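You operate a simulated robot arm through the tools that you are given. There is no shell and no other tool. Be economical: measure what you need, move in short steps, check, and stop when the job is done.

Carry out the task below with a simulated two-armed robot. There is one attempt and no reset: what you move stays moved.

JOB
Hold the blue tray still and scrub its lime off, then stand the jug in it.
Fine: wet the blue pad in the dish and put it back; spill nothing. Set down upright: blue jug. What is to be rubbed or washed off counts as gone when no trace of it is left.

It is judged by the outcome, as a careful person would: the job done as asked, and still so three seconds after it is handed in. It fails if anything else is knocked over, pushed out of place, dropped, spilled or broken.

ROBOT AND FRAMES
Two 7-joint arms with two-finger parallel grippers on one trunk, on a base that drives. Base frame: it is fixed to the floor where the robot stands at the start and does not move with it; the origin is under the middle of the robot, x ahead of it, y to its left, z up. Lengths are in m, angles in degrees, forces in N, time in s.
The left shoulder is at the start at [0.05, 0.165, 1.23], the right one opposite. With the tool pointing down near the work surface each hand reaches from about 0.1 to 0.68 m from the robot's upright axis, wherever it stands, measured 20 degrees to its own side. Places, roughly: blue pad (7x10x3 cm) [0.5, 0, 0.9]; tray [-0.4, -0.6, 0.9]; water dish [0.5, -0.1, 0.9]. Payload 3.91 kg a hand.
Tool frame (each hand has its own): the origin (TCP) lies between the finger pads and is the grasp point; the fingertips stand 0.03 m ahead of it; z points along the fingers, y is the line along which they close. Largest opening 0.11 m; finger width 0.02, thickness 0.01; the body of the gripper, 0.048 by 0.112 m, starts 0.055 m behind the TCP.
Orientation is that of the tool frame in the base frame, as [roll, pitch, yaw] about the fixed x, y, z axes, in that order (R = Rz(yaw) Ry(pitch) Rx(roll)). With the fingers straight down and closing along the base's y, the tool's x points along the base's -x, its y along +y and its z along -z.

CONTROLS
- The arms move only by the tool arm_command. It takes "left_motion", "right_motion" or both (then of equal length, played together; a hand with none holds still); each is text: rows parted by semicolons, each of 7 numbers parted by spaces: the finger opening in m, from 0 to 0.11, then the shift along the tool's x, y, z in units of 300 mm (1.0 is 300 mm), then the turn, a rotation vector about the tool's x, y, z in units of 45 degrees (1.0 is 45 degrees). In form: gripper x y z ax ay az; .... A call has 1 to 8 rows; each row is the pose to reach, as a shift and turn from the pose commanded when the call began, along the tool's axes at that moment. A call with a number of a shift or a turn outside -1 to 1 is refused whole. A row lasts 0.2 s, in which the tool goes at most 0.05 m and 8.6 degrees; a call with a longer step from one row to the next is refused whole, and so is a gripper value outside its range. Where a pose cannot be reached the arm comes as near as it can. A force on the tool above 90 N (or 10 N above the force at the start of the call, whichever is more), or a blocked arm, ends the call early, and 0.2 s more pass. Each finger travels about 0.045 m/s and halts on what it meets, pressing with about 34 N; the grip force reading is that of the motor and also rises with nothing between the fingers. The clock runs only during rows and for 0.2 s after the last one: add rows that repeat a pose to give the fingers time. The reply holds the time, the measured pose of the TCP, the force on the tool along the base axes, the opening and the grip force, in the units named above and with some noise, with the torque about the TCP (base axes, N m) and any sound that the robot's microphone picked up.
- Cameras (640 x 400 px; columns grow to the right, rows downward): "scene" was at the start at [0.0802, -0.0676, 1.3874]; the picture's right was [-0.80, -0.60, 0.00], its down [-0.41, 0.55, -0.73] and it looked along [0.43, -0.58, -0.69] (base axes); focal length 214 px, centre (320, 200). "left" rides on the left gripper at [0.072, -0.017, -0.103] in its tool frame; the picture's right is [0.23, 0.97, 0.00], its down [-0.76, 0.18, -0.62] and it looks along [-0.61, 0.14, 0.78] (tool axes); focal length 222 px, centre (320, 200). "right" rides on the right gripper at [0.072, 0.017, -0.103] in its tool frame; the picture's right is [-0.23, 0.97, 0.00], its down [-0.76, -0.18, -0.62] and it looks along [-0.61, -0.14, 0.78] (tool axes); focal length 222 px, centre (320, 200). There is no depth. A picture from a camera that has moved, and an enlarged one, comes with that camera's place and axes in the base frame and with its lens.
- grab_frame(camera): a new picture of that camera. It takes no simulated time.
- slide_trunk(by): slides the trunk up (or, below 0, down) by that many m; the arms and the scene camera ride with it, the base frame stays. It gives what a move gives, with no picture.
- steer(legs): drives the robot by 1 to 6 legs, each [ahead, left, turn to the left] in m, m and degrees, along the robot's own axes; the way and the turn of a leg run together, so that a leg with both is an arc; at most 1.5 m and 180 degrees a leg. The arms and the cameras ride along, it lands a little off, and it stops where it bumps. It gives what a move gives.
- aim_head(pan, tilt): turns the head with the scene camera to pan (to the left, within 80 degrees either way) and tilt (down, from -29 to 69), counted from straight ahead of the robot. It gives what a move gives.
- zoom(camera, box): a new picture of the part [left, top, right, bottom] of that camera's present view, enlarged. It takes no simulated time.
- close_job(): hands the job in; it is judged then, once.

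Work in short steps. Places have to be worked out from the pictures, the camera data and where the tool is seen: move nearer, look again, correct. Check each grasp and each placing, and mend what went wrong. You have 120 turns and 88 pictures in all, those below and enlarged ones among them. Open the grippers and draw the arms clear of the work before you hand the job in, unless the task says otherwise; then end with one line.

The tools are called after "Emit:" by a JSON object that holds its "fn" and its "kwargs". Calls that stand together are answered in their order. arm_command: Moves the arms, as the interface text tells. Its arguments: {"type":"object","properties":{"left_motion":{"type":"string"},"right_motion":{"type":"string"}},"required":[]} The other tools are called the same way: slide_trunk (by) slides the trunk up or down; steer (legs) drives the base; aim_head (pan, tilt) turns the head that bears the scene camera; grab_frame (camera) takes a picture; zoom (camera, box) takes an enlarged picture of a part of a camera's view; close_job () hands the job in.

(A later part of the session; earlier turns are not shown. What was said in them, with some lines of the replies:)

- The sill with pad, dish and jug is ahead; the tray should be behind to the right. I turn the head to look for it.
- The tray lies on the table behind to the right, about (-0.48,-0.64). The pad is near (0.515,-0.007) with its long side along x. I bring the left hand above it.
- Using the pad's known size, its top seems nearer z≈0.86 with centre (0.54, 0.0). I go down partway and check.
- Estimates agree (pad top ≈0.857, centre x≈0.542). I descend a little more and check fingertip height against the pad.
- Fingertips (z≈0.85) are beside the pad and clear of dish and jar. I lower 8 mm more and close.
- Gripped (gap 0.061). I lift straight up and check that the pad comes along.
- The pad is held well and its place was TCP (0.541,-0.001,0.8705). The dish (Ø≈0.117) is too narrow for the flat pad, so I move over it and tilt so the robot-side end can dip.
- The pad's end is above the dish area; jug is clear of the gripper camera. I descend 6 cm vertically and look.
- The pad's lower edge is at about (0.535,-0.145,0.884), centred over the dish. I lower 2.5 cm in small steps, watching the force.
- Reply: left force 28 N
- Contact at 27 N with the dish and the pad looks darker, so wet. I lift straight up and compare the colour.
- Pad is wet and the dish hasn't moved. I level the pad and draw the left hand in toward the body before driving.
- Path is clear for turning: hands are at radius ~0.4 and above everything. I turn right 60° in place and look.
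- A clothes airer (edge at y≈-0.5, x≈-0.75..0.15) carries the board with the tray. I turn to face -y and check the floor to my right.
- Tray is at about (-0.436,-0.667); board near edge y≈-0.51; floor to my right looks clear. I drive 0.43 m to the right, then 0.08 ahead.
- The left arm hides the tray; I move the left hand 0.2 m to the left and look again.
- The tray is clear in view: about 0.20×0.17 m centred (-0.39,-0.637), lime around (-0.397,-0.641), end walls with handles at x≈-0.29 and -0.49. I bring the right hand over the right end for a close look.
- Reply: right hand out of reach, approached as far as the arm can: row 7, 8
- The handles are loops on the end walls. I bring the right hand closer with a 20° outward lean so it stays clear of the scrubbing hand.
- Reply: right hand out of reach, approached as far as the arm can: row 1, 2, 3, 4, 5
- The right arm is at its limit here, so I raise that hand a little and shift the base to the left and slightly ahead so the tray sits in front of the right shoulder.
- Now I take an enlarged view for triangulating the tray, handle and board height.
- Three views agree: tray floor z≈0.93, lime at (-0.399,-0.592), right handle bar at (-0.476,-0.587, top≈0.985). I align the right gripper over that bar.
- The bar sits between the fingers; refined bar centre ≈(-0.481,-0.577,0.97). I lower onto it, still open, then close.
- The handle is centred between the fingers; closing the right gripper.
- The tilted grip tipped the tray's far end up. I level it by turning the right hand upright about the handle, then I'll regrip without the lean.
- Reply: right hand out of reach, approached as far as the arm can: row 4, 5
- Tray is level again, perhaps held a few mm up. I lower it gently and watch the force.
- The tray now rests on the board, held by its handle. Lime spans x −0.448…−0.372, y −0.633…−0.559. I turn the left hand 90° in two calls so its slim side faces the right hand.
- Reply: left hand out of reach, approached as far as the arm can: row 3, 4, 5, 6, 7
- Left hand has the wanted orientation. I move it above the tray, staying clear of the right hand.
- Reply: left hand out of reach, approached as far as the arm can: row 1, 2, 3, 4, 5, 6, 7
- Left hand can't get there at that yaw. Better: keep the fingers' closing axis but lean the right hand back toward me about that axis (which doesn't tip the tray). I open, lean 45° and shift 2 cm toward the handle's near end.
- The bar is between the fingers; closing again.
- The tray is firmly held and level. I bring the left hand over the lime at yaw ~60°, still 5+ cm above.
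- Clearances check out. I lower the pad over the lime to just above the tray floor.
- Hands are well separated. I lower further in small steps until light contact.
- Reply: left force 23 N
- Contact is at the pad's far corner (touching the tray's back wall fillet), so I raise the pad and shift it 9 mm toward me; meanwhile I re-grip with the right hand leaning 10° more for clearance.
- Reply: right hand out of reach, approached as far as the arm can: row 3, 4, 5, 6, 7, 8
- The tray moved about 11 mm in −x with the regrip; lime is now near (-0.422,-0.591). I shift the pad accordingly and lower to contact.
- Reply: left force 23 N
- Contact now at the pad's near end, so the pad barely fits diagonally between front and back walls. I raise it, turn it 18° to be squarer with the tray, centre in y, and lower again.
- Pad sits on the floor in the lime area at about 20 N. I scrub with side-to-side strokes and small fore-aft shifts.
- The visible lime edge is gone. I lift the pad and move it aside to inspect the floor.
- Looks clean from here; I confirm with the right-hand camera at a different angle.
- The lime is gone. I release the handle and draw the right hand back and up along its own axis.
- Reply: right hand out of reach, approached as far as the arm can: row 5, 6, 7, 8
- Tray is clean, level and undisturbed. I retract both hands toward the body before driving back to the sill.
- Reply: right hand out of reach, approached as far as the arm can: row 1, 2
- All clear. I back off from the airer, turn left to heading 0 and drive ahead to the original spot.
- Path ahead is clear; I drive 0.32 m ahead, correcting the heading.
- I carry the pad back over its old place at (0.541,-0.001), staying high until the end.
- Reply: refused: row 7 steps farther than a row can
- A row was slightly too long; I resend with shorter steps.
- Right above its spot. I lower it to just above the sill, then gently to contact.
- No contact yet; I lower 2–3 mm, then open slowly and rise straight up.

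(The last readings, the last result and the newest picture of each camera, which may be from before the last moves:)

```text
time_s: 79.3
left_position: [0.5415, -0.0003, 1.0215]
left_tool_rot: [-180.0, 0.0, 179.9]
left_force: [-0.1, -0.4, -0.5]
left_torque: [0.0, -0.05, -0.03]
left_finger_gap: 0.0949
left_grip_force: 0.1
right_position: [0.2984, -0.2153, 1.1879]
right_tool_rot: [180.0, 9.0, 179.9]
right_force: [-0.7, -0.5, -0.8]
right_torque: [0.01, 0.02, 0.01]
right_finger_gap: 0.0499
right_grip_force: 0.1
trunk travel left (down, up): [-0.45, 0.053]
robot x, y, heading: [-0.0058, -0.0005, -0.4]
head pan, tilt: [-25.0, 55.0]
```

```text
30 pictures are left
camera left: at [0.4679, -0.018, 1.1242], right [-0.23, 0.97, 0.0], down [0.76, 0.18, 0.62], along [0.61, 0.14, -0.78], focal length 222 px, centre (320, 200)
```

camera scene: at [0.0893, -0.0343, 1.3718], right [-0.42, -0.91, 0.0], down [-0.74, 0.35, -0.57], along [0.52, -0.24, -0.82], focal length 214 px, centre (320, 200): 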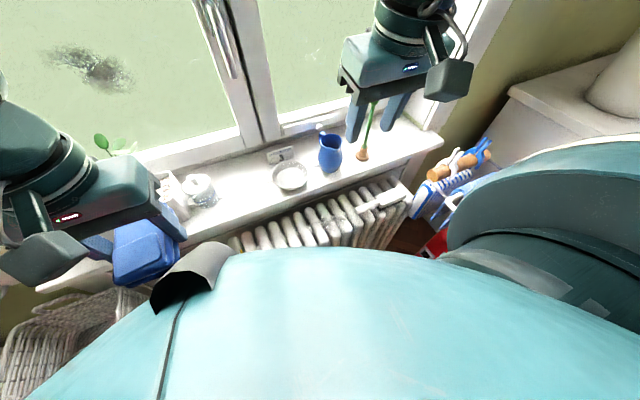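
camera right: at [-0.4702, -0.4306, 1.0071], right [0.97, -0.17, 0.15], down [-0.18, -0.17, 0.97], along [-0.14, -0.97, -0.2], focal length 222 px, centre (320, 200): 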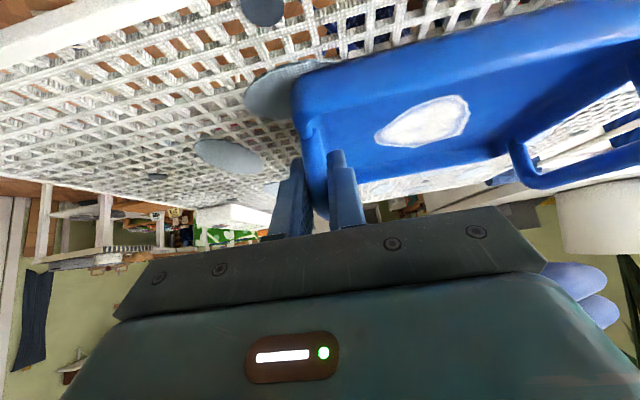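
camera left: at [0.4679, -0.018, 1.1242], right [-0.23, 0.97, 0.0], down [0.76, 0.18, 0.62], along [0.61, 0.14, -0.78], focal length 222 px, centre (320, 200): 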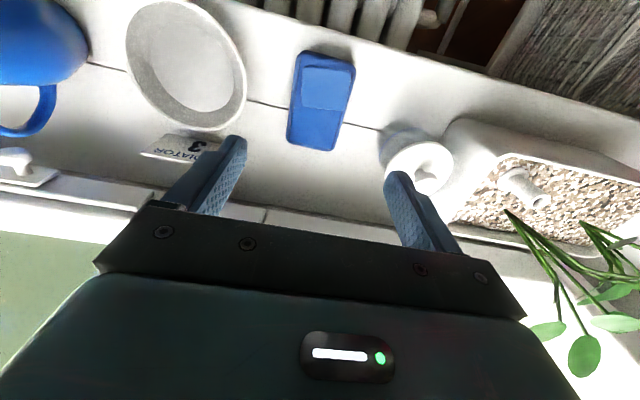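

Pad is back in place. Now the jug: I estimate base (0.527,-0.277), rim z≈0.957, rim Ø≈0.066, belly Ø≈0.084, handle toward +x. I retract the left hand and bring the right one upright above the jug.

Emit:
{"fn": "arm_command", "kwargs": {"left_motion": "0.095 0.05 0.05 -0.1 0 0 0; 0.095 0.15 0.1 -0.2 0 0 0; 0.095 0.27 0.15 -0.28 0 0 0; 0.095 0.4 0.2 -0.35 0 0 0; 0.095 0.54 0.25 -0.4 0 0 0; 0.095 0.68 0.32 -0.4 0 0 0; 0.095 0.8 0.4 -0.4 0 0 0; 0.095 0.8 0.4 -0.4 0 0 0", "right_motion": "0.06 -0.1 -0.03 0.02 0 0.03 0; 0.07 -0.2 -0.06 0.05 0 0.06 0; 0.08 -0.31 -0.1 0.1 0 0.09 0; 0.09 -0.42 -0.13 0.16 0 0.12 0; 0.1 -0.53 -0.16 0.22 0 0.15 0; 0.11 -0.63 -0.19 0.3 0 0.18 0; 0.11 -0.713 -0.207 0.377 0 0.2 0; 0.11 -0.713 -0.207 0.377 0 0.2 0"}}

Emit:
{"fn": "grab_frame", "kwargs": {"camera": "right"}}

Emit:
{"fn": "zoom", "kwargs": {"camera": "scene", "box": [240, 90, 440, 215]}}

```text
time_s: 81.1
left_position: [0.2983, 0.1196, 1.1402]
left_tool_rot: [-180.0, 0.0, 179.9]
left_force: [0.8, 0.5, -0.2]
left_torque: [-0.02, 0.0, 0.01]
left_finger_gap: 0.0947
left_grip_force: 0.1
right_position: [0.5254, -0.276, 1.1095]
right_tool_rot: [-180.0, 0.1, 180.0]
right_force: [-0.5, -0.2, -0.5]
right_torque: [0.01, 0.01, -0.04]
right_finger_gap: 0.11
right_grip_force: 0.1
trunk travel left (down, up): [-0.45, 0.053]
robot x, y, heading: [-0.0076, -0.0053, -0.2]
head pan, tilt: [-25.0, 55.0]
```

```text
29 pictures are left
camera right: at [0.4542, -0.2575, 1.2122], right [0.23, 0.97, 0.0], down [0.76, -0.18, 0.62], along [0.61, -0.14, -0.78], focal length 222 px, centre (320, 200)
```

right: 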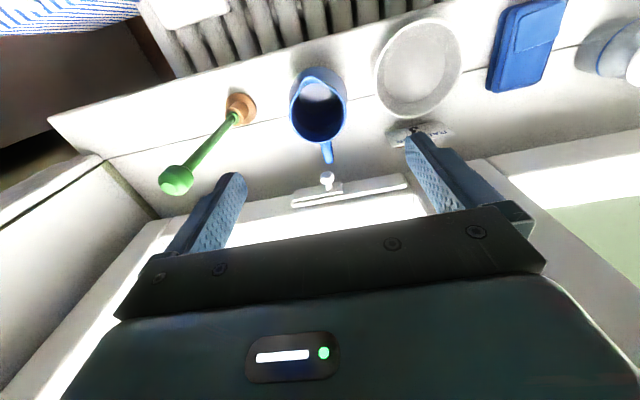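

```text
3.20 times, centred on (340, 152) of scene
camera zoom: at [0.0891, -0.0347, 1.3717], right [-0.42, -0.91, 0.0], down [-0.74, 0.35, -0.57], along [0.52, -0.24, -0.82], focal length 686 px, centre (256, 352)
```

zoom: 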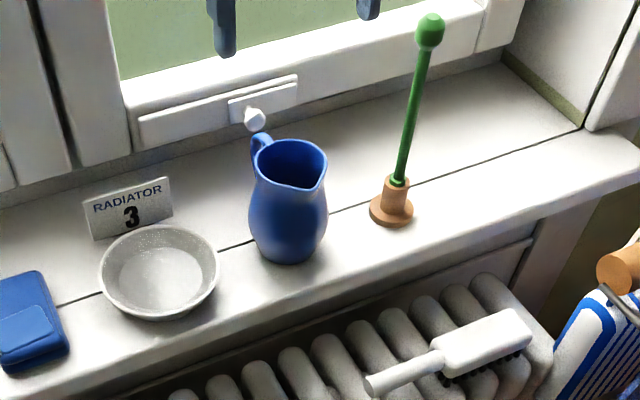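

Jug axis ≈(0.526,-0.273), rim z≈0.963, handle along +x. I lower to just above the rim and check centring.

Emit:
{"fn": "arm_command", "kwargs": {"right_motion": "0.11 -0.002 0.008 0.14 0 0 0; 0.11 -0.002 0.008 0.27 0 0 0; 0.11 -0.002 0.008 0.36 0 0 0; 0.11 -0.002 0.008 0.36 0 0 0"}}

Emit:
{"fn": "grab_frame", "kwargs": {"camera": "right"}}

Emit:
{"fn": "zoom", "kwargs": {"camera": "scene", "box": [240, 90, 440, 215]}}

```text
time_s: 82.1
left_position: [0.2987, 0.1186, 1.1388]
left_tool_rot: [-179.9, 0.0, 180.0]
left_force: [0.6, 0.8, 0.0]
left_torque: [0.01, 0.02, -0.02]
left_finger_gap: 0.0951
left_grip_force: 0.0
right_position: [0.5264, -0.2739, 1.0016]
right_tool_rot: [180.0, 0.1, 179.9]
right_force: [-0.1, 0.1, -0.7]
right_torque: [-0.02, 0.0, -0.02]
right_finger_gap: 0.1103
right_grip_force: 0.1
trunk travel left (down, up): [-0.45, 0.053]
robot x, y, heading: [-0.0075, -0.0068, -0.0]
head pan, tilt: [-25.0, 55.0]
```

```text
27 pictures are left
camera right: at [0.4547, -0.2549, 1.1035], right [0.23, 0.97, 0.0], down [0.76, -0.18, 0.62], along [0.61, -0.14, -0.78], focal length 222 px, centre (320, 200)
```

right: 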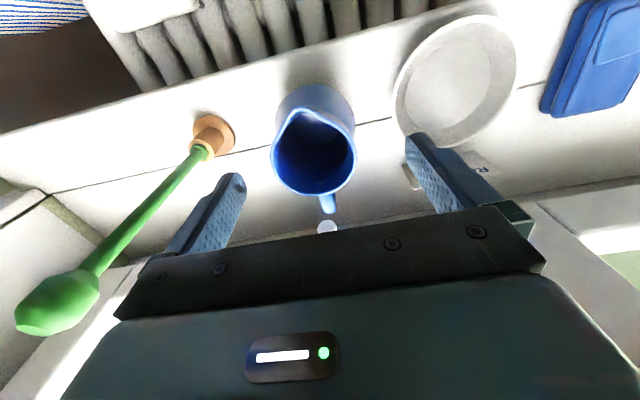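

```text
3.20 times, centred on (340, 152) of scene
camera zoom: at [0.0891, -0.0343, 1.3717], right [-0.42, -0.91, 0.0], down [-0.74, 0.35, -0.57], along [0.52, -0.24, -0.82], focal length 686 px, centre (256, 352)
```

zoom: 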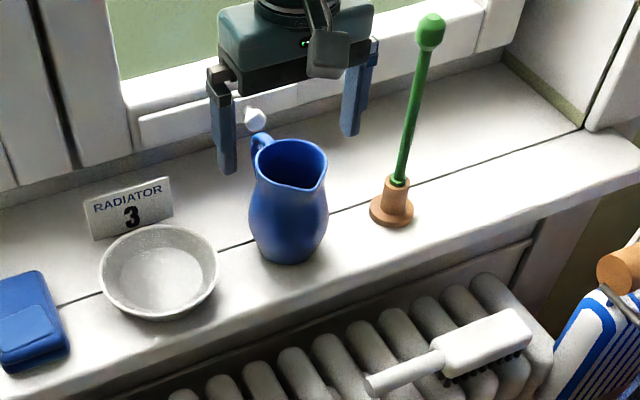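

Centred in y; jug axis is ~5 mm nearer in x. I lower around the neck to TCP z≈0.932 and close slowly.

Emit:
{"fn": "arm_command", "kwargs": {"right_motion": "0.11 0.017 0 0.08 0 0 0; 0.11 0.017 0 0.16 0 0 0; 0.11 0.017 0 0.232 0 0 0; 0.095 0.017 0 0.232 0 0 0; 0.08 0.017 0 0.232 0 0 0; 0.07 0.017 0 0.232 0 0 0; 0.06 0.017 0 0.232 0 0 0; 0.05 0.017 0 0.232 0 0 0"}}

Emit:
{"fn": "grab_frame", "kwargs": {"camera": "right"}}

Emit:
{"fn": "zoom", "kwargs": {"camera": "scene", "box": [270, 100, 400, 181]}}

```text
time_s: 83.9
left_position: [0.299, 0.1194, 1.1386]
left_tool_rot: [180.0, 0.1, 179.9]
left_force: [0.3, 0.1, 1.0]
left_torque: [-0.01, 0.01, -0.01]
left_finger_gap: 0.0948
left_grip_force: 0.0
right_position: [0.5038, -0.2828, 0.9469]
right_tool_rot: [180.0, 0.1, -180.0]
right_force: [-0.8, 0.9, 0.7]
right_torque: [0.0, -0.03, 0.04]
right_finger_gap: 0.0505
right_grip_force: 0.9
right hand out of reach, approached as far as the arm can: row 2, 3, 4, 5, 6, 7, 8
trunk travel left (down, up): [-0.45, 0.053]
robot x, y, heading: [-0.0072, -0.003, 0.3]
head pan, tilt: [-25.0, 55.0]
```

```text
25 pictures are left
camera right: at [0.4309, -0.2653, 1.0501], right [0.23, 0.97, 0.0], down [0.76, -0.18, 0.62], along [0.61, -0.14, -0.78], focal length 222 px, centre (320, 200)
```

right: 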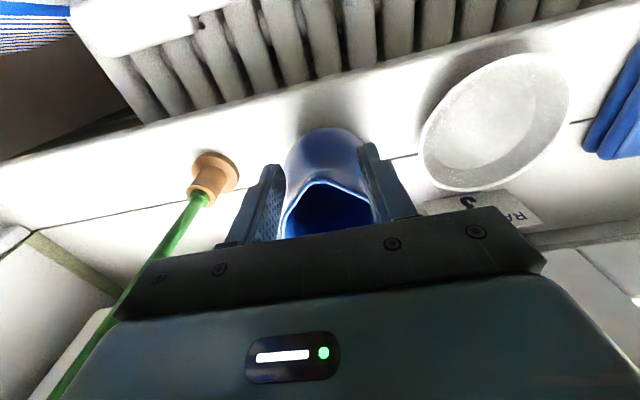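

```text
4.92 times, centred on (335, 140) of scene
camera zoom: at [0.0891, -0.0343, 1.3717], right [-0.42, -0.91, 0.0], down [-0.74, 0.35, -0.57], along [0.52, -0.24, -0.82], focal length 1056 px, centre (246, 493)
```

zoom: 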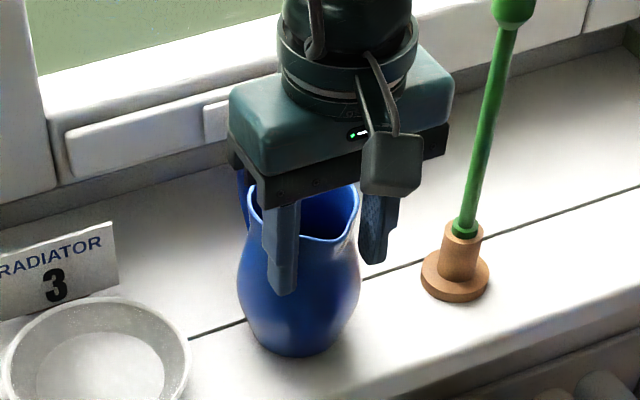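

The right arm hit its reach limit and closed off-centre, not on the jug. I open, rise clear, then lower the trunk for a better arm posture.

Emit:
{"fn": "arm_command", "kwargs": {"right_motion": "0.07 0 0 0 0 0 0; 0.09 0 0 0 0 0 0; 0.11 0 0 0 0 0 0; 0.11 0 0 -0.1 0 0 0; 0.11 0 0 -0.25 0 0 0; 0.11 0 0 -0.4 0 0 0; 0.11 0 0 -0.5 0 0 0; 0.11 0 0 -0.5 0 0 0"}}

Emit:
{"fn": "slide_trunk", "kwargs": {"by": -0.1}}

Emit:
{"fn": "zoom", "kwargs": {"camera": "scene", "box": [250, 90, 410, 190]}}

Emit:
{"fn": "grab_frame", "kwargs": {"camera": "right"}}

```text
time_s: 85.7
left_position: [0.2994, 0.119, 1.1393]
left_tool_rot: [-180.0, 0.1, 179.9]
left_force: [-0.1, 1.0, -0.2]
left_torque: [-0.04, -0.01, 0.0]
left_finger_gap: 0.095
left_grip_force: 0.0
right_position: [0.5058, -0.2836, 1.0973]
right_tool_rot: [180.0, 0.0, 179.8]
right_force: [-0.3, 0.2, -0.8]
right_torque: [-0.03, -0.03, -0.01]
right_finger_gap: 0.11
right_grip_force: 0.0
trunk travel left (down, up): [-0.45, 0.053]
robot x, y, heading: [-0.0062, -0.004, -0.2]
head pan, tilt: [-25.0, 55.0]
```

```text
time_s: 87.0
left_position: [0.2987, 0.1194, 1.0395]
left_tool_rot: [180.0, 0.0, 180.0]
left_force: [-0.9, 0.6, -0.4]
left_torque: [-0.02, -0.02, -0.02]
left_finger_gap: 0.0951
left_grip_force: 0.1
right_position: [0.5057, -0.2829, 0.9974]
right_tool_rot: [-180.0, 0.0, 179.8]
right_force: [0.3, 0.3, -0.1]
right_torque: [-0.03, 0.0, 0.02]
right_finger_gap: 0.11
right_grip_force: 0.1
trunk travel left (down, up): [-0.35, 0.153]
robot x, y, heading: [-0.0069, -0.004, 0.1]
head pan, tilt: [-25.0, 55.0]
```

```text
4.00 times, centred on (330, 140) of scene
camera zoom: at [0.0891, -0.0344, 1.2718], right [-0.42, -0.91, 0.0], down [-0.74, 0.35, -0.57], along [0.52, -0.24, -0.82], focal length 858 px, centre (280, 440)
```

zoom: 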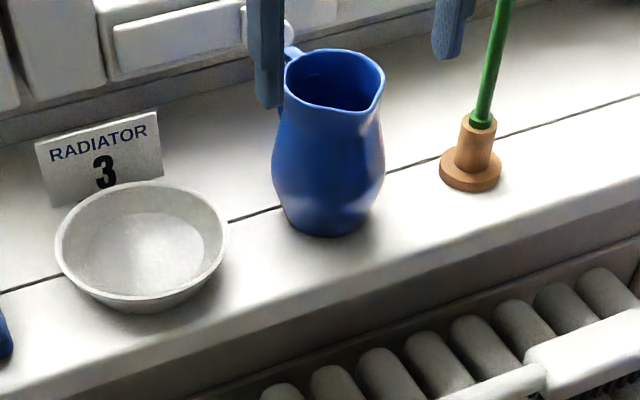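

```text
22 pictures are left
camera right: at [0.4324, -0.2652, 1.0997], right [0.23, 0.97, 0.0], down [0.76, -0.18, 0.62], along [0.61, -0.14, -0.78], focal length 222 px, centre (320, 200)
```

right: 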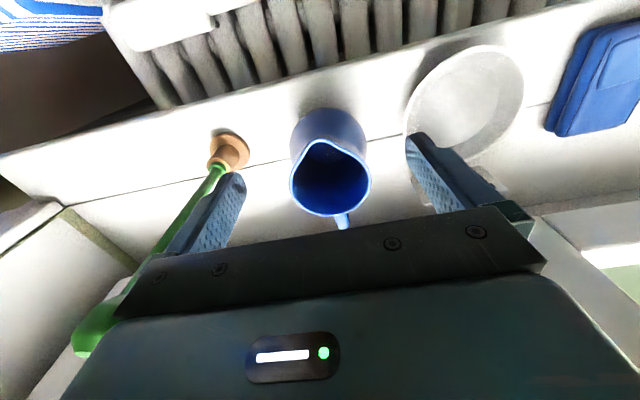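

Jug is unmoved (axis ≈(0.520,-0.277)). I lower around the neck again, keeping the fingers open, to see whether it's now reachable.

Emit:
{"fn": "arm_command", "kwargs": {"right_motion": "0.11 -0.048 0.02 0 0 0 0; 0.11 -0.048 0.02 0.08 0 0 0; 0.11 -0.048 0.02 0.16 0 0 0; 0.11 -0.048 0.02 0.218 0 0 0; 0.11 -0.048 0.02 0.218 0 0 0"}}

```text
time_s: 88.2
left_position: [0.2989, 0.1186, 1.0398]
left_tool_rot: [180.0, 0.0, 179.9]
left_force: [0.5, 0.1, -0.5]
left_torque: [-0.02, 0.0, -0.02]
left_finger_gap: 0.0952
left_grip_force: 0.0
right_position: [0.5184, -0.2773, 0.9319]
right_tool_rot: [-179.8, 0.1, 179.9]
right_force: [-0.4, -0.7, 0.1]
right_torque: [0.01, 0.01, -0.01]
right_finger_gap: 0.1101
right_grip_force: 0.1
trunk travel left (down, up): [-0.35, 0.153]
robot x, y, heading: [-0.0063, -0.0028, -0.1]
head pan, tilt: [-25.0, 55.0]
```

Reached exactly. Now I close slowly on the neck.

Emit:
{"fn": "arm_command", "kwargs": {"right_motion": "0.095 0 0 0 0 0 0; 0.08 0 0 0 0 0 0; 0.07 0 0 0 0 0 0; 0.06 0 0 0 0 0 0; 0.05 0 0 0 0 0 0; 0.045 0 0 0 0 0 0; 0.045 0 0 0 0 0 0"}}

Emit:
{"fn": "grab_frame", "kwargs": {"camera": "right"}}

Emit:
{"fn": "zoom", "kwargs": {"camera": "scene", "box": [250, 90, 410, 190]}}

```text
time_s: 89.8
left_position: [0.3, 0.1193, 1.0389]
left_tool_rot: [179.9, 0.1, 179.9]
left_force: [0.6, -0.6, -1.2]
left_torque: [0.02, 0.01, 0.0]
left_finger_gap: 0.095
left_grip_force: 0.1
right_position: [0.5184, -0.2777, 0.9312]
right_tool_rot: [-179.9, 0.2, 179.9]
right_force: [0.4, -1.9, 1.5]
right_torque: [-0.15, -0.03, -0.03]
right_finger_gap: 0.0706
right_grip_force: 34.1
trunk travel left (down, up): [-0.35, 0.153]
robot x, y, heading: [-0.012, -0.0016, -0.3]
head pan, tilt: [-25.0, 55.0]
```

```text
21 pictures are left
camera right: at [0.4464, -0.2598, 1.0342], right [0.23, 0.97, 0.0], down [0.76, -0.18, 0.62], along [0.61, -0.14, -0.78], focal length 222 px, centre (320, 200)
```

right: 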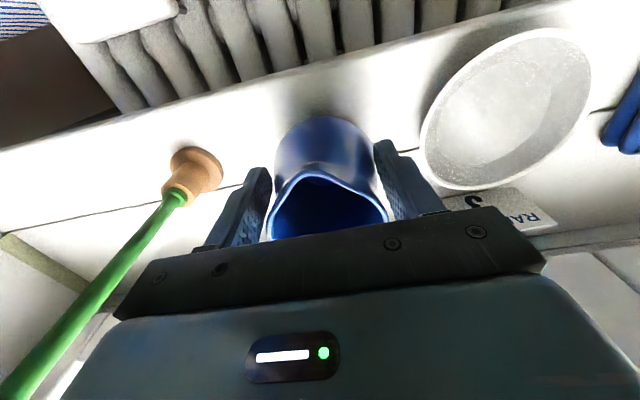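

```text
4.00 times, centred on (330, 140) of scene
camera zoom: at [0.0892, -0.0345, 1.2717], right [-0.42, -0.91, 0.0], down [-0.74, 0.35, -0.57], along [0.52, -0.24, -0.82], focal length 858 px, centre (280, 440)
```

zoom: 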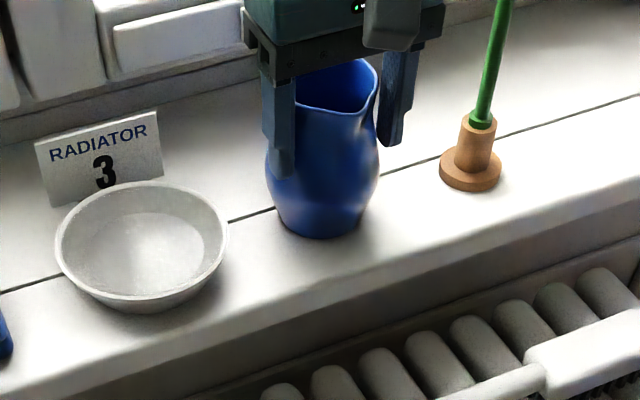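

The fingertips grip the sloped shoulder (gap 0.071). For a safer hold I open slightly, lower 13 mm so they close at the widest part, and close again.

Emit:
{"fn": "arm_command", "kwargs": {"right_motion": "0.085 0 0 0 0 0 0; 0.1 0 0 0 0 0 0; 0.1 -0.007 0.003 0.022 0 0 0; 0.1 -0.007 0.003 0.043 0 0 0; 0.09 -0.007 0.003 0.043 0 0 0; 0.075 -0.007 0.003 0.043 0 0 0; 0.06 -0.007 0.003 0.043 0 0 0; 0.05 -0.007 0.003 0.043 0 0 0"}}

Emit:
{"fn": "arm_command", "kwargs": {"right_motion": "0.05 0 0 0 0 0 0; 0.05 0 0 -0.02 0 0 0; 0.05 0 0 -0.05 0 0 0; 0.05 0 0 -0.1 0 0 0; 0.05 0 0 -0.1 0 0 0"}}

Emit:
{"fn": "zoom", "kwargs": {"camera": "scene", "box": [250, 80, 410, 180]}}

```text
time_s: 91.6
left_position: [0.3001, 0.1191, 1.0386]
left_tool_rot: [180.0, 0.0, 179.8]
left_force: [0.1, -0.5, 0.1]
left_torque: [-0.03, 0.01, 0.04]
left_finger_gap: 0.0951
left_grip_force: 0.0
right_position: [0.5228, -0.2755, 0.9199]
right_tool_rot: [-180.0, 0.1, 179.9]
right_force: [0.6, -2.3, 0.1]
right_torque: [-0.27, -0.12, -0.05]
right_finger_gap: 0.0768
right_grip_force: 34.2
trunk travel left (down, up): [-0.35, 0.153]
robot x, y, heading: [-0.0058, -0.0028, -0.3]
head pan, tilt: [-25.0, 55.0]
```

```text
time_s: 92.8
left_position: [0.3003, 0.1213, 1.0386]
left_tool_rot: [-180.0, 0.0, 179.9]
left_force: [-0.2, -0.1, 0.0]
left_torque: [0.02, 0.0, 0.02]
left_finger_gap: 0.0947
left_grip_force: 0.1
right_position: [0.5209, -0.2765, 0.9475]
right_tool_rot: [180.0, -0.1, 180.0]
right_force: [-0.3, 0.5, -4.2]
right_torque: [0.0, 0.08, 0.0]
right_finger_gap: 0.0767
right_grip_force: 34.4
trunk travel left (down, up): [-0.35, 0.153]
robot x, y, heading: [-0.0059, -0.0011, 0.2]
head pan, tilt: [-25.0, 55.0]
```

```text
4.00 times, centred on (330, 130) of scene
camera zoom: at [0.0897, -0.0346, 1.2716], right [-0.42, -0.91, 0.0], down [-0.74, 0.35, -0.57], along [0.52, -0.24, -0.82], focal length 858 px, centre (280, 480)
```

zoom: 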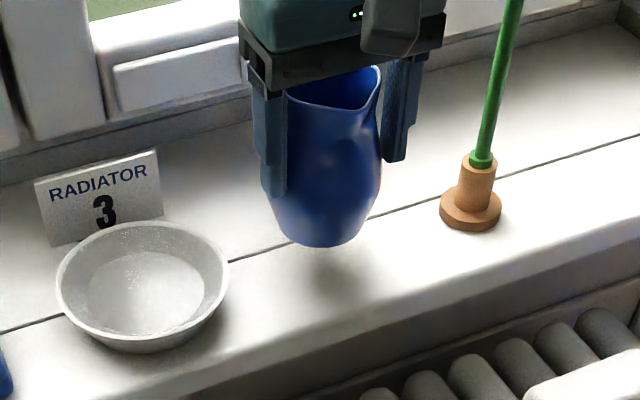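

The jug is lifted securely (about 4 N), upright. I raise and draw it back gently toward the body.

Emit:
{"fn": "arm_command", "kwargs": {"right_motion": "0.05 0.02 0.005 -0.06 0 0 0; 0.05 0.07 0.015 -0.14 0 0 0; 0.05 0.14 0.03 -0.22 0 0 0; 0.05 0.22 0.045 -0.3 0 0 0; 0.05 0.31 0.06 -0.37 0 0 0; 0.05 0.4 0.075 -0.42 0 0 0; 0.05 0.47 0.085 -0.443 0 0 0; 0.05 0.5 0.09 -0.443 0 0 0"}}

Emit:
{"fn": "slide_trunk", "kwargs": {"by": 0.06}}

Emit:
{"fn": "grab_frame", "kwargs": {"camera": "scene"}}

```text
time_s: 94.6
left_position: [0.2989, 0.1189, 1.0389]
left_tool_rot: [-180.0, -0.1, 180.0]
left_force: [0.4, 0.2, 0.1]
left_torque: [-0.02, -0.01, 0.01]
left_finger_gap: 0.095
left_grip_force: 0.0
right_position: [0.3712, -0.2479, 1.0822]
right_tool_rot: [180.0, 0.1, 179.9]
right_force: [0.2, 0.3, -4.4]
right_torque: [0.01, 0.08, 0.02]
right_finger_gap: 0.0767
right_grip_force: 33.8
trunk travel left (down, up): [-0.35, 0.153]
robot x, y, heading: [-0.0084, -0.0034, 0.1]
head pan, tilt: [-25.0, 55.0]
```

```text
time_s: 95.6
left_position: [0.3002, 0.1191, 1.0985]
left_tool_rot: [180.0, 0.1, 179.8]
left_force: [0.0, 0.3, 0.1]
left_torque: [0.0, 0.06, 0.0]
left_finger_gap: 0.0952
left_grip_force: 0.2
right_position: [0.3718, -0.2488, 1.1419]
right_tool_rot: [179.9, 0.1, 179.9]
right_force: [0.2, -0.2, -4.2]
right_torque: [0.01, 0.12, -0.03]
right_finger_gap: 0.077
right_grip_force: 34.4
trunk travel left (down, up): [-0.41, 0.093]
robot x, y, heading: [-0.0056, -0.0019, -0.1]
head pan, tilt: [-25.0, 55.0]
```

```text
18 pictures are left
camera scene: at [0.0898, -0.0346, 1.3316], right [-0.42, -0.91, 0.0], down [-0.74, 0.35, -0.57], along [0.52, -0.24, -0.82], focal length 214 px, centre (320, 200)
```

scene: 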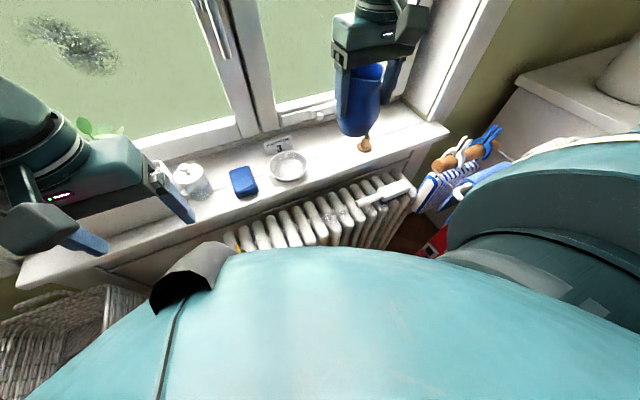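

Jug is held upright. I reverse 0.25 m, turn right 90° and then approach the airer.

Emit:
{"fn": "steer", "kwargs": {"legs": [[-0.25, 0, 0], [0, 0, -90]]}}

Emit:
{"fn": "aim_head", "kwargs": {"pan": -15, "tilt": 50}}

Emit:
{"fn": "grab_frame", "kwargs": {"camera": "scene"}}

```text
time_s: 101.3
left_position: [-0.1346, -0.3097, 1.0987]
left_tool_rot: [-180.0, 0.0, 89.3]
left_force: [0.2, 0.8, 0.0]
left_torque: [-0.02, -0.01, -0.04]
left_finger_gap: 0.0949
left_grip_force: 0.1
right_position: [-0.504, -0.3775, 1.1423]
right_tool_rot: [179.9, 0.0, 89.4]
right_force: [-0.3, 0.6, -4.6]
right_torque: [0.05, -0.04, -0.01]
right_finger_gap: 0.0761
right_grip_force: 33.9
trunk travel left (down, up): [-0.41, 0.093]
robot x, y, heading: [-0.2492, -0.0054, -90.8]
head pan, tilt: [-25.0, 55.0]
```

```text
time_s: 102.0
left_position: [-0.1349, -0.311, 1.0983]
left_tool_rot: [-179.9, 0.0, 89.3]
left_force: [-0.7, 0.3, -0.1]
left_torque: [0.01, -0.01, 0.01]
left_finger_gap: 0.0949
left_grip_force: 0.0
right_position: [-0.5031, -0.3779, 1.14]
right_tool_rot: [180.0, 0.0, 89.4]
right_force: [0.5, -0.1, -4.0]
right_torque: [0.08, 0.0, 0.02]
right_finger_gap: 0.0763
right_grip_force: 33.3
trunk travel left (down, up): [-0.41, 0.093]
robot x, y, heading: [-0.2553, -0.0005, -90.8]
head pan, tilt: [-15.0, 50.0]
```

```text
17 pictures are left
camera scene: at [-0.2728, -0.1067, 1.3382], right [-0.96, 0.27, 0.0], down [0.21, 0.74, -0.64], along [-0.17, -0.62, -0.77], focal length 214 px, centre (320, 200)
```

scene: 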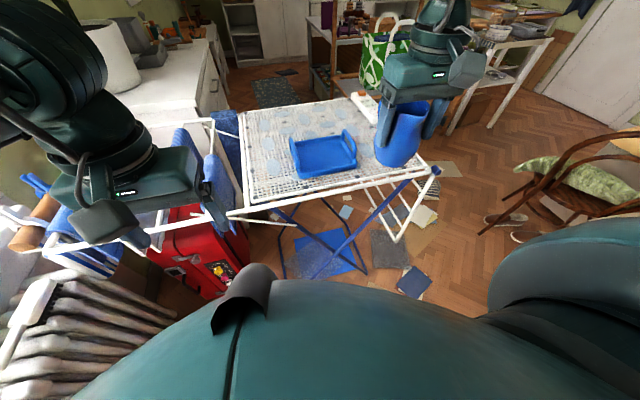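

The tray is clear ahead. I drive 0.14 m ahead and view the tray with the jug.

Emit:
{"fn": "steer", "kwargs": {"legs": [[0.14, 0, 0.8]]}}

Emit:
{"fn": "aim_head", "kwargs": {"pan": -15, "tilt": 50}}

Emit:
{"fn": "zoom", "kwargs": {"camera": "scene", "box": [220, 110, 460, 260]}}

```text
time_s: 103.3
left_position: [-0.1314, -0.4485, 1.0989]
left_tool_rot: [-179.9, -0.1, 90.1]
left_force: [0.1, 0.7, 0.2]
left_torque: [0.02, 0.0, -0.05]
left_finger_gap: 0.095
left_grip_force: 0.1
right_position: [-0.498, -0.5218, 1.1422]
right_tool_rot: [-179.9, -0.1, 90.2]
right_force: [-1.1, -0.1, -5.0]
right_torque: [0.09, -0.01, 0.02]
right_finger_gap: 0.0762
right_grip_force: 33.8
trunk travel left (down, up): [-0.41, 0.093]
robot x, y, heading: [-0.2515, -0.1393, -89.9]
head pan, tilt: [-15.0, 50.0]
```

```text
time_s: 103.9
left_position: [-0.1312, -0.4486, 1.0984]
left_tool_rot: [179.9, 0.0, 90.1]
left_force: [0.0, 0.7, -0.2]
left_torque: [0.0, -0.02, 0.04]
left_finger_gap: 0.0947
left_grip_force: 0.1
right_position: [-0.4993, -0.5205, 1.1419]
right_tool_rot: [-180.0, 0.0, 90.1]
right_force: [-0.6, 0.4, -4.7]
right_torque: [0.06, -0.01, 0.02]
right_finger_gap: 0.0761
right_grip_force: 33.7
trunk travel left (down, up): [-0.41, 0.093]
robot x, y, heading: [-0.2528, -0.1422, -89.9]
head pan, tilt: [-15.0, 50.0]
```

```text
2.67 times, centred on (340, 185) of scene
camera zoom: at [-0.2721, -0.247, 1.3382], right [-0.97, 0.26, 0.0], down [0.2, 0.74, -0.64], along [-0.17, -0.62, -0.77], focal length 572 px, centre (267, 240)
```

zoom: 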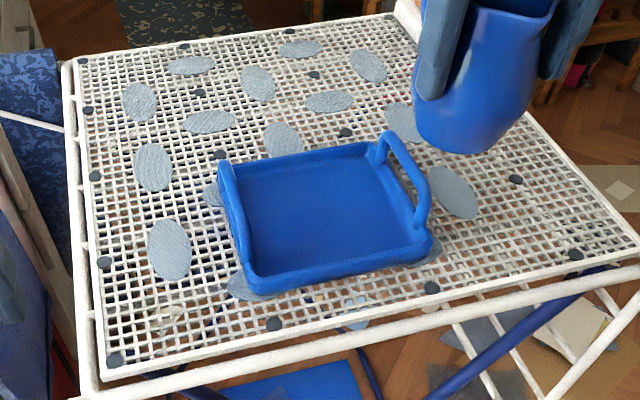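

Tray floor centre ≈(-0.418,-0.592), floor z≈0.937; contact is expected at TCP z≈1.017. I move the jug over the centre.

Emit:
{"fn": "arm_command", "kwargs": {"right_motion": "0.05 -0.05 0.06 0 0 0 0; 0.05 -0.11 0.13 0 0 0 0; 0.05 -0.18 0.2 0 0 0 0; 0.05 -0.22 0.25 0 0 0 0; 0.05 -0.237 0.27 0.05 0 0 0; 0.05 -0.237 0.27 0.13 0 0 0; 0.05 -0.237 0.27 0.2 0 0 0; 0.05 -0.237 0.27 0.2 0 0 0"}}

Emit:
{"fn": "zoom", "kwargs": {"camera": "scene", "box": [220, 110, 460, 260]}}

```text
time_s: 105.7
left_position: [-0.1319, -0.4483, 1.0987]
left_tool_rot: [-180.0, 0.0, 90.1]
left_force: [0.1, 0.1, -0.4]
left_torque: [-0.03, 0.06, 0.01]
left_finger_gap: 0.095
left_grip_force: 0.0
right_position: [-0.4163, -0.5922, 1.0817]
right_tool_rot: [-180.0, -0.1, 90.1]
right_force: [0.1, 0.0, -3.5]
right_torque: [0.13, 0.03, -0.01]
right_finger_gap: 0.076
right_grip_force: 33.9
trunk travel left (down, up): [-0.41, 0.093]
robot x, y, heading: [-0.2539, -0.1414, -89.8]
head pan, tilt: [-15.0, 50.0]
```

```text
2.67 times, centred on (340, 185) of scene
camera zoom: at [-0.272, -0.247, 1.3382], right [-0.97, 0.26, 0.0], down [0.2, 0.74, -0.64], along [-0.17, -0.62, -0.77], focal length 572 px, centre (267, 240)
```

zoom: 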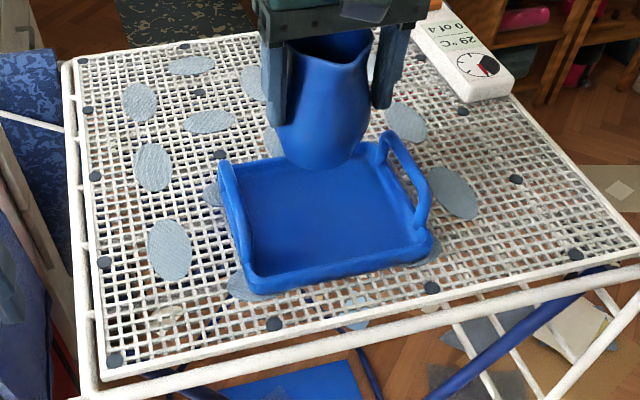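

The projection shows it will land at the tray's centre. I lower to near contact, in small final steps.

Emit:
{"fn": "arm_command", "kwargs": {"right_motion": "0.05 0 0 0.07 0 0 0; 0.05 0 0 0.14 0 0 0; 0.05 0 0 0.18 0 0 0; 0.05 0 0 0.195 0 0 0; 0.05 0 0 0.205 0 0 0; 0.05 0 0 0.205 0 0 0"}}

```text
time_s: 107.1
left_position: [-0.1319, -0.4477, 1.0994]
left_tool_rot: [180.0, -0.1, 90.2]
left_force: [0.0, -0.5, -0.1]
left_torque: [0.0, -0.03, -0.02]
left_finger_gap: 0.0951
left_grip_force: 0.1
right_position: [-0.4178, -0.5924, 1.0194]
right_tool_rot: [180.0, 0.1, 90.1]
right_force: [-0.2, -0.8, -3.8]
right_torque: [0.1, 0.0, -0.02]
right_finger_gap: 0.076
right_grip_force: 34.0
trunk travel left (down, up): [-0.41, 0.093]
robot x, y, heading: [-0.2566, -0.142, -90.1]
head pan, tilt: [-15.0, 50.0]
```

Still carrying its weight; I lower 4 mm more in 1 mm steps.

Emit:
{"fn": "arm_command", "kwargs": {"right_motion": "0.05 0 0 0.004 0 0 0; 0.05 0 0 0.008 0 0 0; 0.05 0 0 0.012 0 0 0; 0.05 0 0 0.012 0 0 0"}}

```text
time_s: 108.1
left_position: [-0.1306, -0.4486, 1.0991]
left_tool_rot: [-180.0, 0.0, 90.1]
left_force: [-0.1, -0.5, -0.4]
left_torque: [-0.01, 0.01, 0.02]
left_finger_gap: 0.095
left_grip_force: 0.0
right_position: [-0.4175, -0.5929, 1.0164]
right_tool_rot: [180.0, 0.0, 90.2]
right_force: [-0.8, 0.7, -3.8]
right_torque: [0.07, 0.02, 0.0]
right_finger_gap: 0.0759
right_grip_force: 34.1
trunk travel left (down, up): [-0.41, 0.093]
robot x, y, heading: [-0.2542, -0.1397, -90.2]
head pan, tilt: [-15.0, 50.0]
```

Emit:
{"fn": "zoom", "kwargs": {"camera": "scene", "box": [280, 130, 400, 205]}}

Emit:
{"fn": "arm_command", "kwargs": {"right_motion": "0.05 0 0 0.004 0 0 0; 0.05 0 0 0.008 0 0 0; 0.05 0 0 0.012 0 0 0; 0.05 0 0 0.015 0 0 0; 0.05 0 0 0.015 0 0 0"}}

```text
5.33 times, centred on (340, 168) of scene
camera zoom: at [-0.2721, -0.2471, 1.3382], right [-0.97, 0.26, 0.0], down [0.2, 0.74, -0.64], along [-0.17, -0.62, -0.77], focal length 1144 px, centre (213, 373)
```

zoom: 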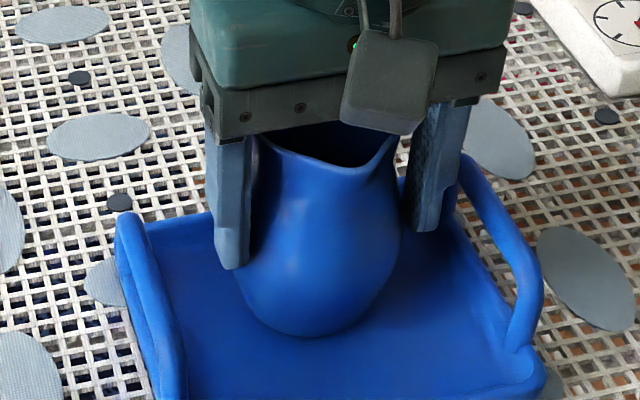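

```text
time_s: 109.3
left_position: [-0.1321, -0.4472, 1.1]
left_tool_rot: [180.0, 0.2, 90.0]
left_force: [0.5, -1.0, 0.0]
left_torque: [0.01, 0.04, -0.01]
left_finger_gap: 0.0949
left_grip_force: 0.1
right_position: [-0.4181, -0.5906, 1.0148]
right_tool_rot: [179.9, 0.5, 90.2]
right_force: [-3.6, 0.4, 30.8]
right_torque: [-0.08, 0.43, -0.02]
right_finger_gap: 0.0756
right_grip_force: 33.5
trunk travel left (down, up): [-0.41, 0.093]
robot x, y, heading: [-0.254, -0.1411, -89.8]
head pan, tilt: [-15.0, 50.0]
```

Contact (31 N). I ease back 2 mm to relieve the force, open slowly and rise straight up.

Emit:
{"fn": "arm_command", "kwargs": {"right_motion": "0.05 0 0 -0.006 0 0 0; 0.05 0 0 -0.008 0 0 0; 0.08 0 0 -0.008 0 0 0; 0.09 0 0 -0.008 0 0 0; 0.098 0 0 -0.008 0 0 0; 0.098 0 0 -0.008 0 0 0"}}

Emit:
{"fn": "zoom", "kwargs": {"camera": "scene", "box": [280, 130, 400, 205]}}

```text
time_s: 110.7
left_position: [-0.1304, -0.4478, 1.0985]
left_tool_rot: [180.0, 0.0, 90.2]
left_force: [1.0, 0.3, -0.1]
left_torque: [0.0, 0.03, 0.02]
left_finger_gap: 0.095
left_grip_force: 0.0
right_position: [-0.4175, -0.5921, 1.0154]
right_tool_rot: [179.9, 0.0, 90.0]
right_force: [-0.8, -0.2, 0.8]
right_torque: [-0.01, 0.01, 0.0]
right_finger_gap: 0.0977
right_grip_force: 0.1
trunk travel left (down, up): [-0.41, 0.093]
robot x, y, heading: [-0.2547, -0.1429, -89.8]
head pan, tilt: [-15.0, 50.0]
```

```text
5.33 times, centred on (340, 168) of scene
camera zoom: at [-0.272, -0.2468, 1.3382], right [-0.97, 0.26, 0.0], down [0.2, 0.74, -0.64], along [-0.17, -0.62, -0.77], focal length 1144 px, centre (213, 373)
```

zoom: 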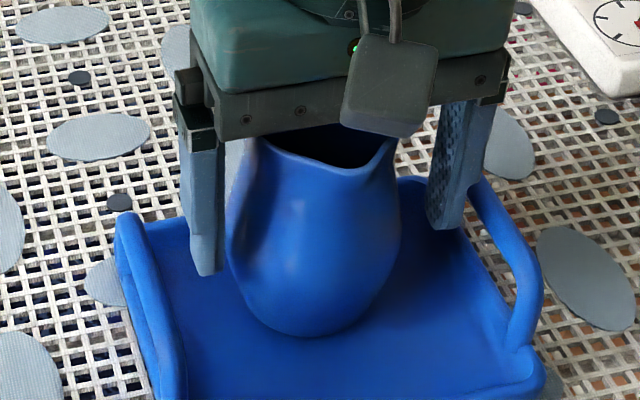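

The jug stands free in the tray. I raise the right hand straight up and then move it aside.

Emit:
{"fn": "arm_command", "kwargs": {"right_motion": "0.098 0 0 -0.08 0 0 0; 0.098 0 0 -0.2 0 0 0; 0.098 0 0 -0.35 0 0 0; 0.098 0 0 -0.45 0 0 0; 0.098 0.1 -0.08 -0.48 0 0 0; 0.098 0.22 -0.18 -0.48 0 0 0; 0.098 0.33 -0.28 -0.48 0 0 0; 0.098 0.33 -0.28 -0.48 0 0 0"}}

Emit:
{"fn": "grab_frame", "kwargs": {"camera": "scene"}}

Emit:
{"fn": "zoom", "kwargs": {"camera": "scene", "box": [260, 120, 420, 220]}}

```text
time_s: 112.5
left_position: [-0.1315, -0.4485, 1.0993]
left_tool_rot: [180.0, -0.1, 90.2]
left_force: [-0.1, -0.1, -0.1]
left_torque: [0.01, -0.01, -0.01]
left_finger_gap: 0.0952
left_grip_force: 0.1
right_position: [-0.5008, -0.4931, 1.1574]
right_tool_rot: [-179.9, -0.1, 90.2]
right_force: [-0.3, -0.1, -0.7]
right_torque: [-0.02, 0.05, -0.01]
right_finger_gap: 0.0979
right_grip_force: 0.1
trunk travel left (down, up): [-0.41, 0.093]
robot x, y, heading: [-0.2535, -0.1419, -89.8]
head pan, tilt: [-15.0, 50.0]
```

```text
12 pictures are left
camera scene: at [-0.2714, -0.2473, 1.3382], right [-0.97, 0.26, 0.0], down [0.2, 0.74, -0.64], along [-0.17, -0.62, -0.77], focal length 214 px, centre (320, 200)
```

scene: 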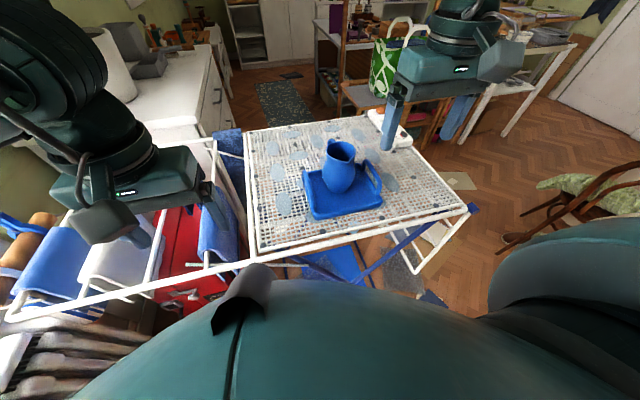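

```text
4.00 times, centred on (340, 170) of scene
camera zoom: at [-0.2714, -0.2473, 1.3382], right [-0.97, 0.26, 0.0], down [0.2, 0.74, -0.64], along [-0.17, -0.62, -0.77], focal length 858 px, centre (240, 320)
```

zoom: 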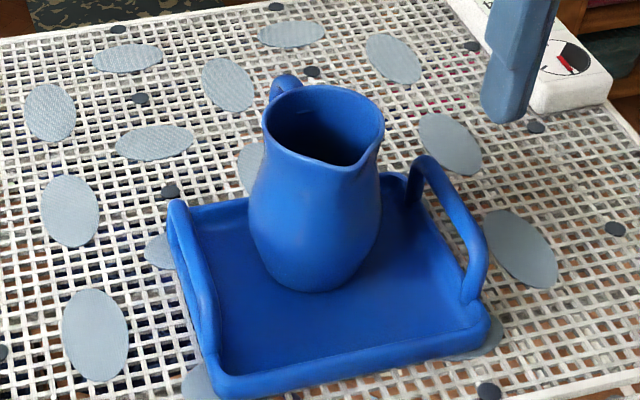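

The jug stands upright and centred in the clean tray. I back off so both arms are well clear.

Emit:
{"fn": "steer", "kwargs": {"legs": [[-0.14, 0, 0]]}}

Emit:
{"fn": "grab_frame", "kwargs": {"camera": "scene"}}

```text
time_s: 113.9
left_position: [-0.1316, -0.3063, 1.0992]
left_tool_rot: [-180.0, 0.1, 90.0]
left_force: [0.3, -0.2, 0.3]
left_torque: [0.0, 0.02, -0.02]
left_finger_gap: 0.0951
left_grip_force: 0.0
right_position: [-0.5018, -0.3512, 1.1574]
right_tool_rot: [-180.0, 0.1, 90.1]
right_force: [0.3, -0.1, -0.2]
right_torque: [-0.01, 0.0, 0.02]
right_finger_gap: 0.0983
right_grip_force: 0.1
trunk travel left (down, up): [-0.41, 0.093]
robot x, y, heading: [-0.2506, -0.0041, -90.4]
head pan, tilt: [-15.0, 50.0]
```

```text
10 pictures are left
camera scene: at [-0.2721, -0.105, 1.3383], right [-0.97, 0.26, 0.0], down [0.2, 0.74, -0.64], along [-0.17, -0.62, -0.77], focal length 214 px, centre (320, 200)
```

scene: 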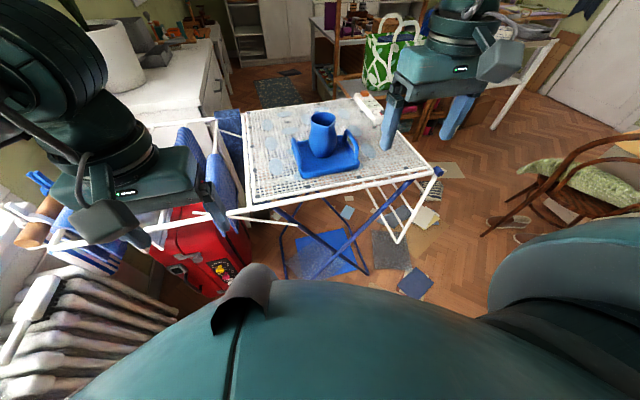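

Everything is in place: tray clean with the jug upright in it, pad back on the sill, grippers open and clear. Handing in.

Emit:
{"fn": "close_job", "kwargs": {}}

```text
The job is handed in.
```

The lime is scrubbed off the blue tray, the jug stands upright in it, and the wetted pad is back in its place on the sill; I saw no spills. While I was gripping its handle, the tray tipped briefly and slid about 2 cm on the board.
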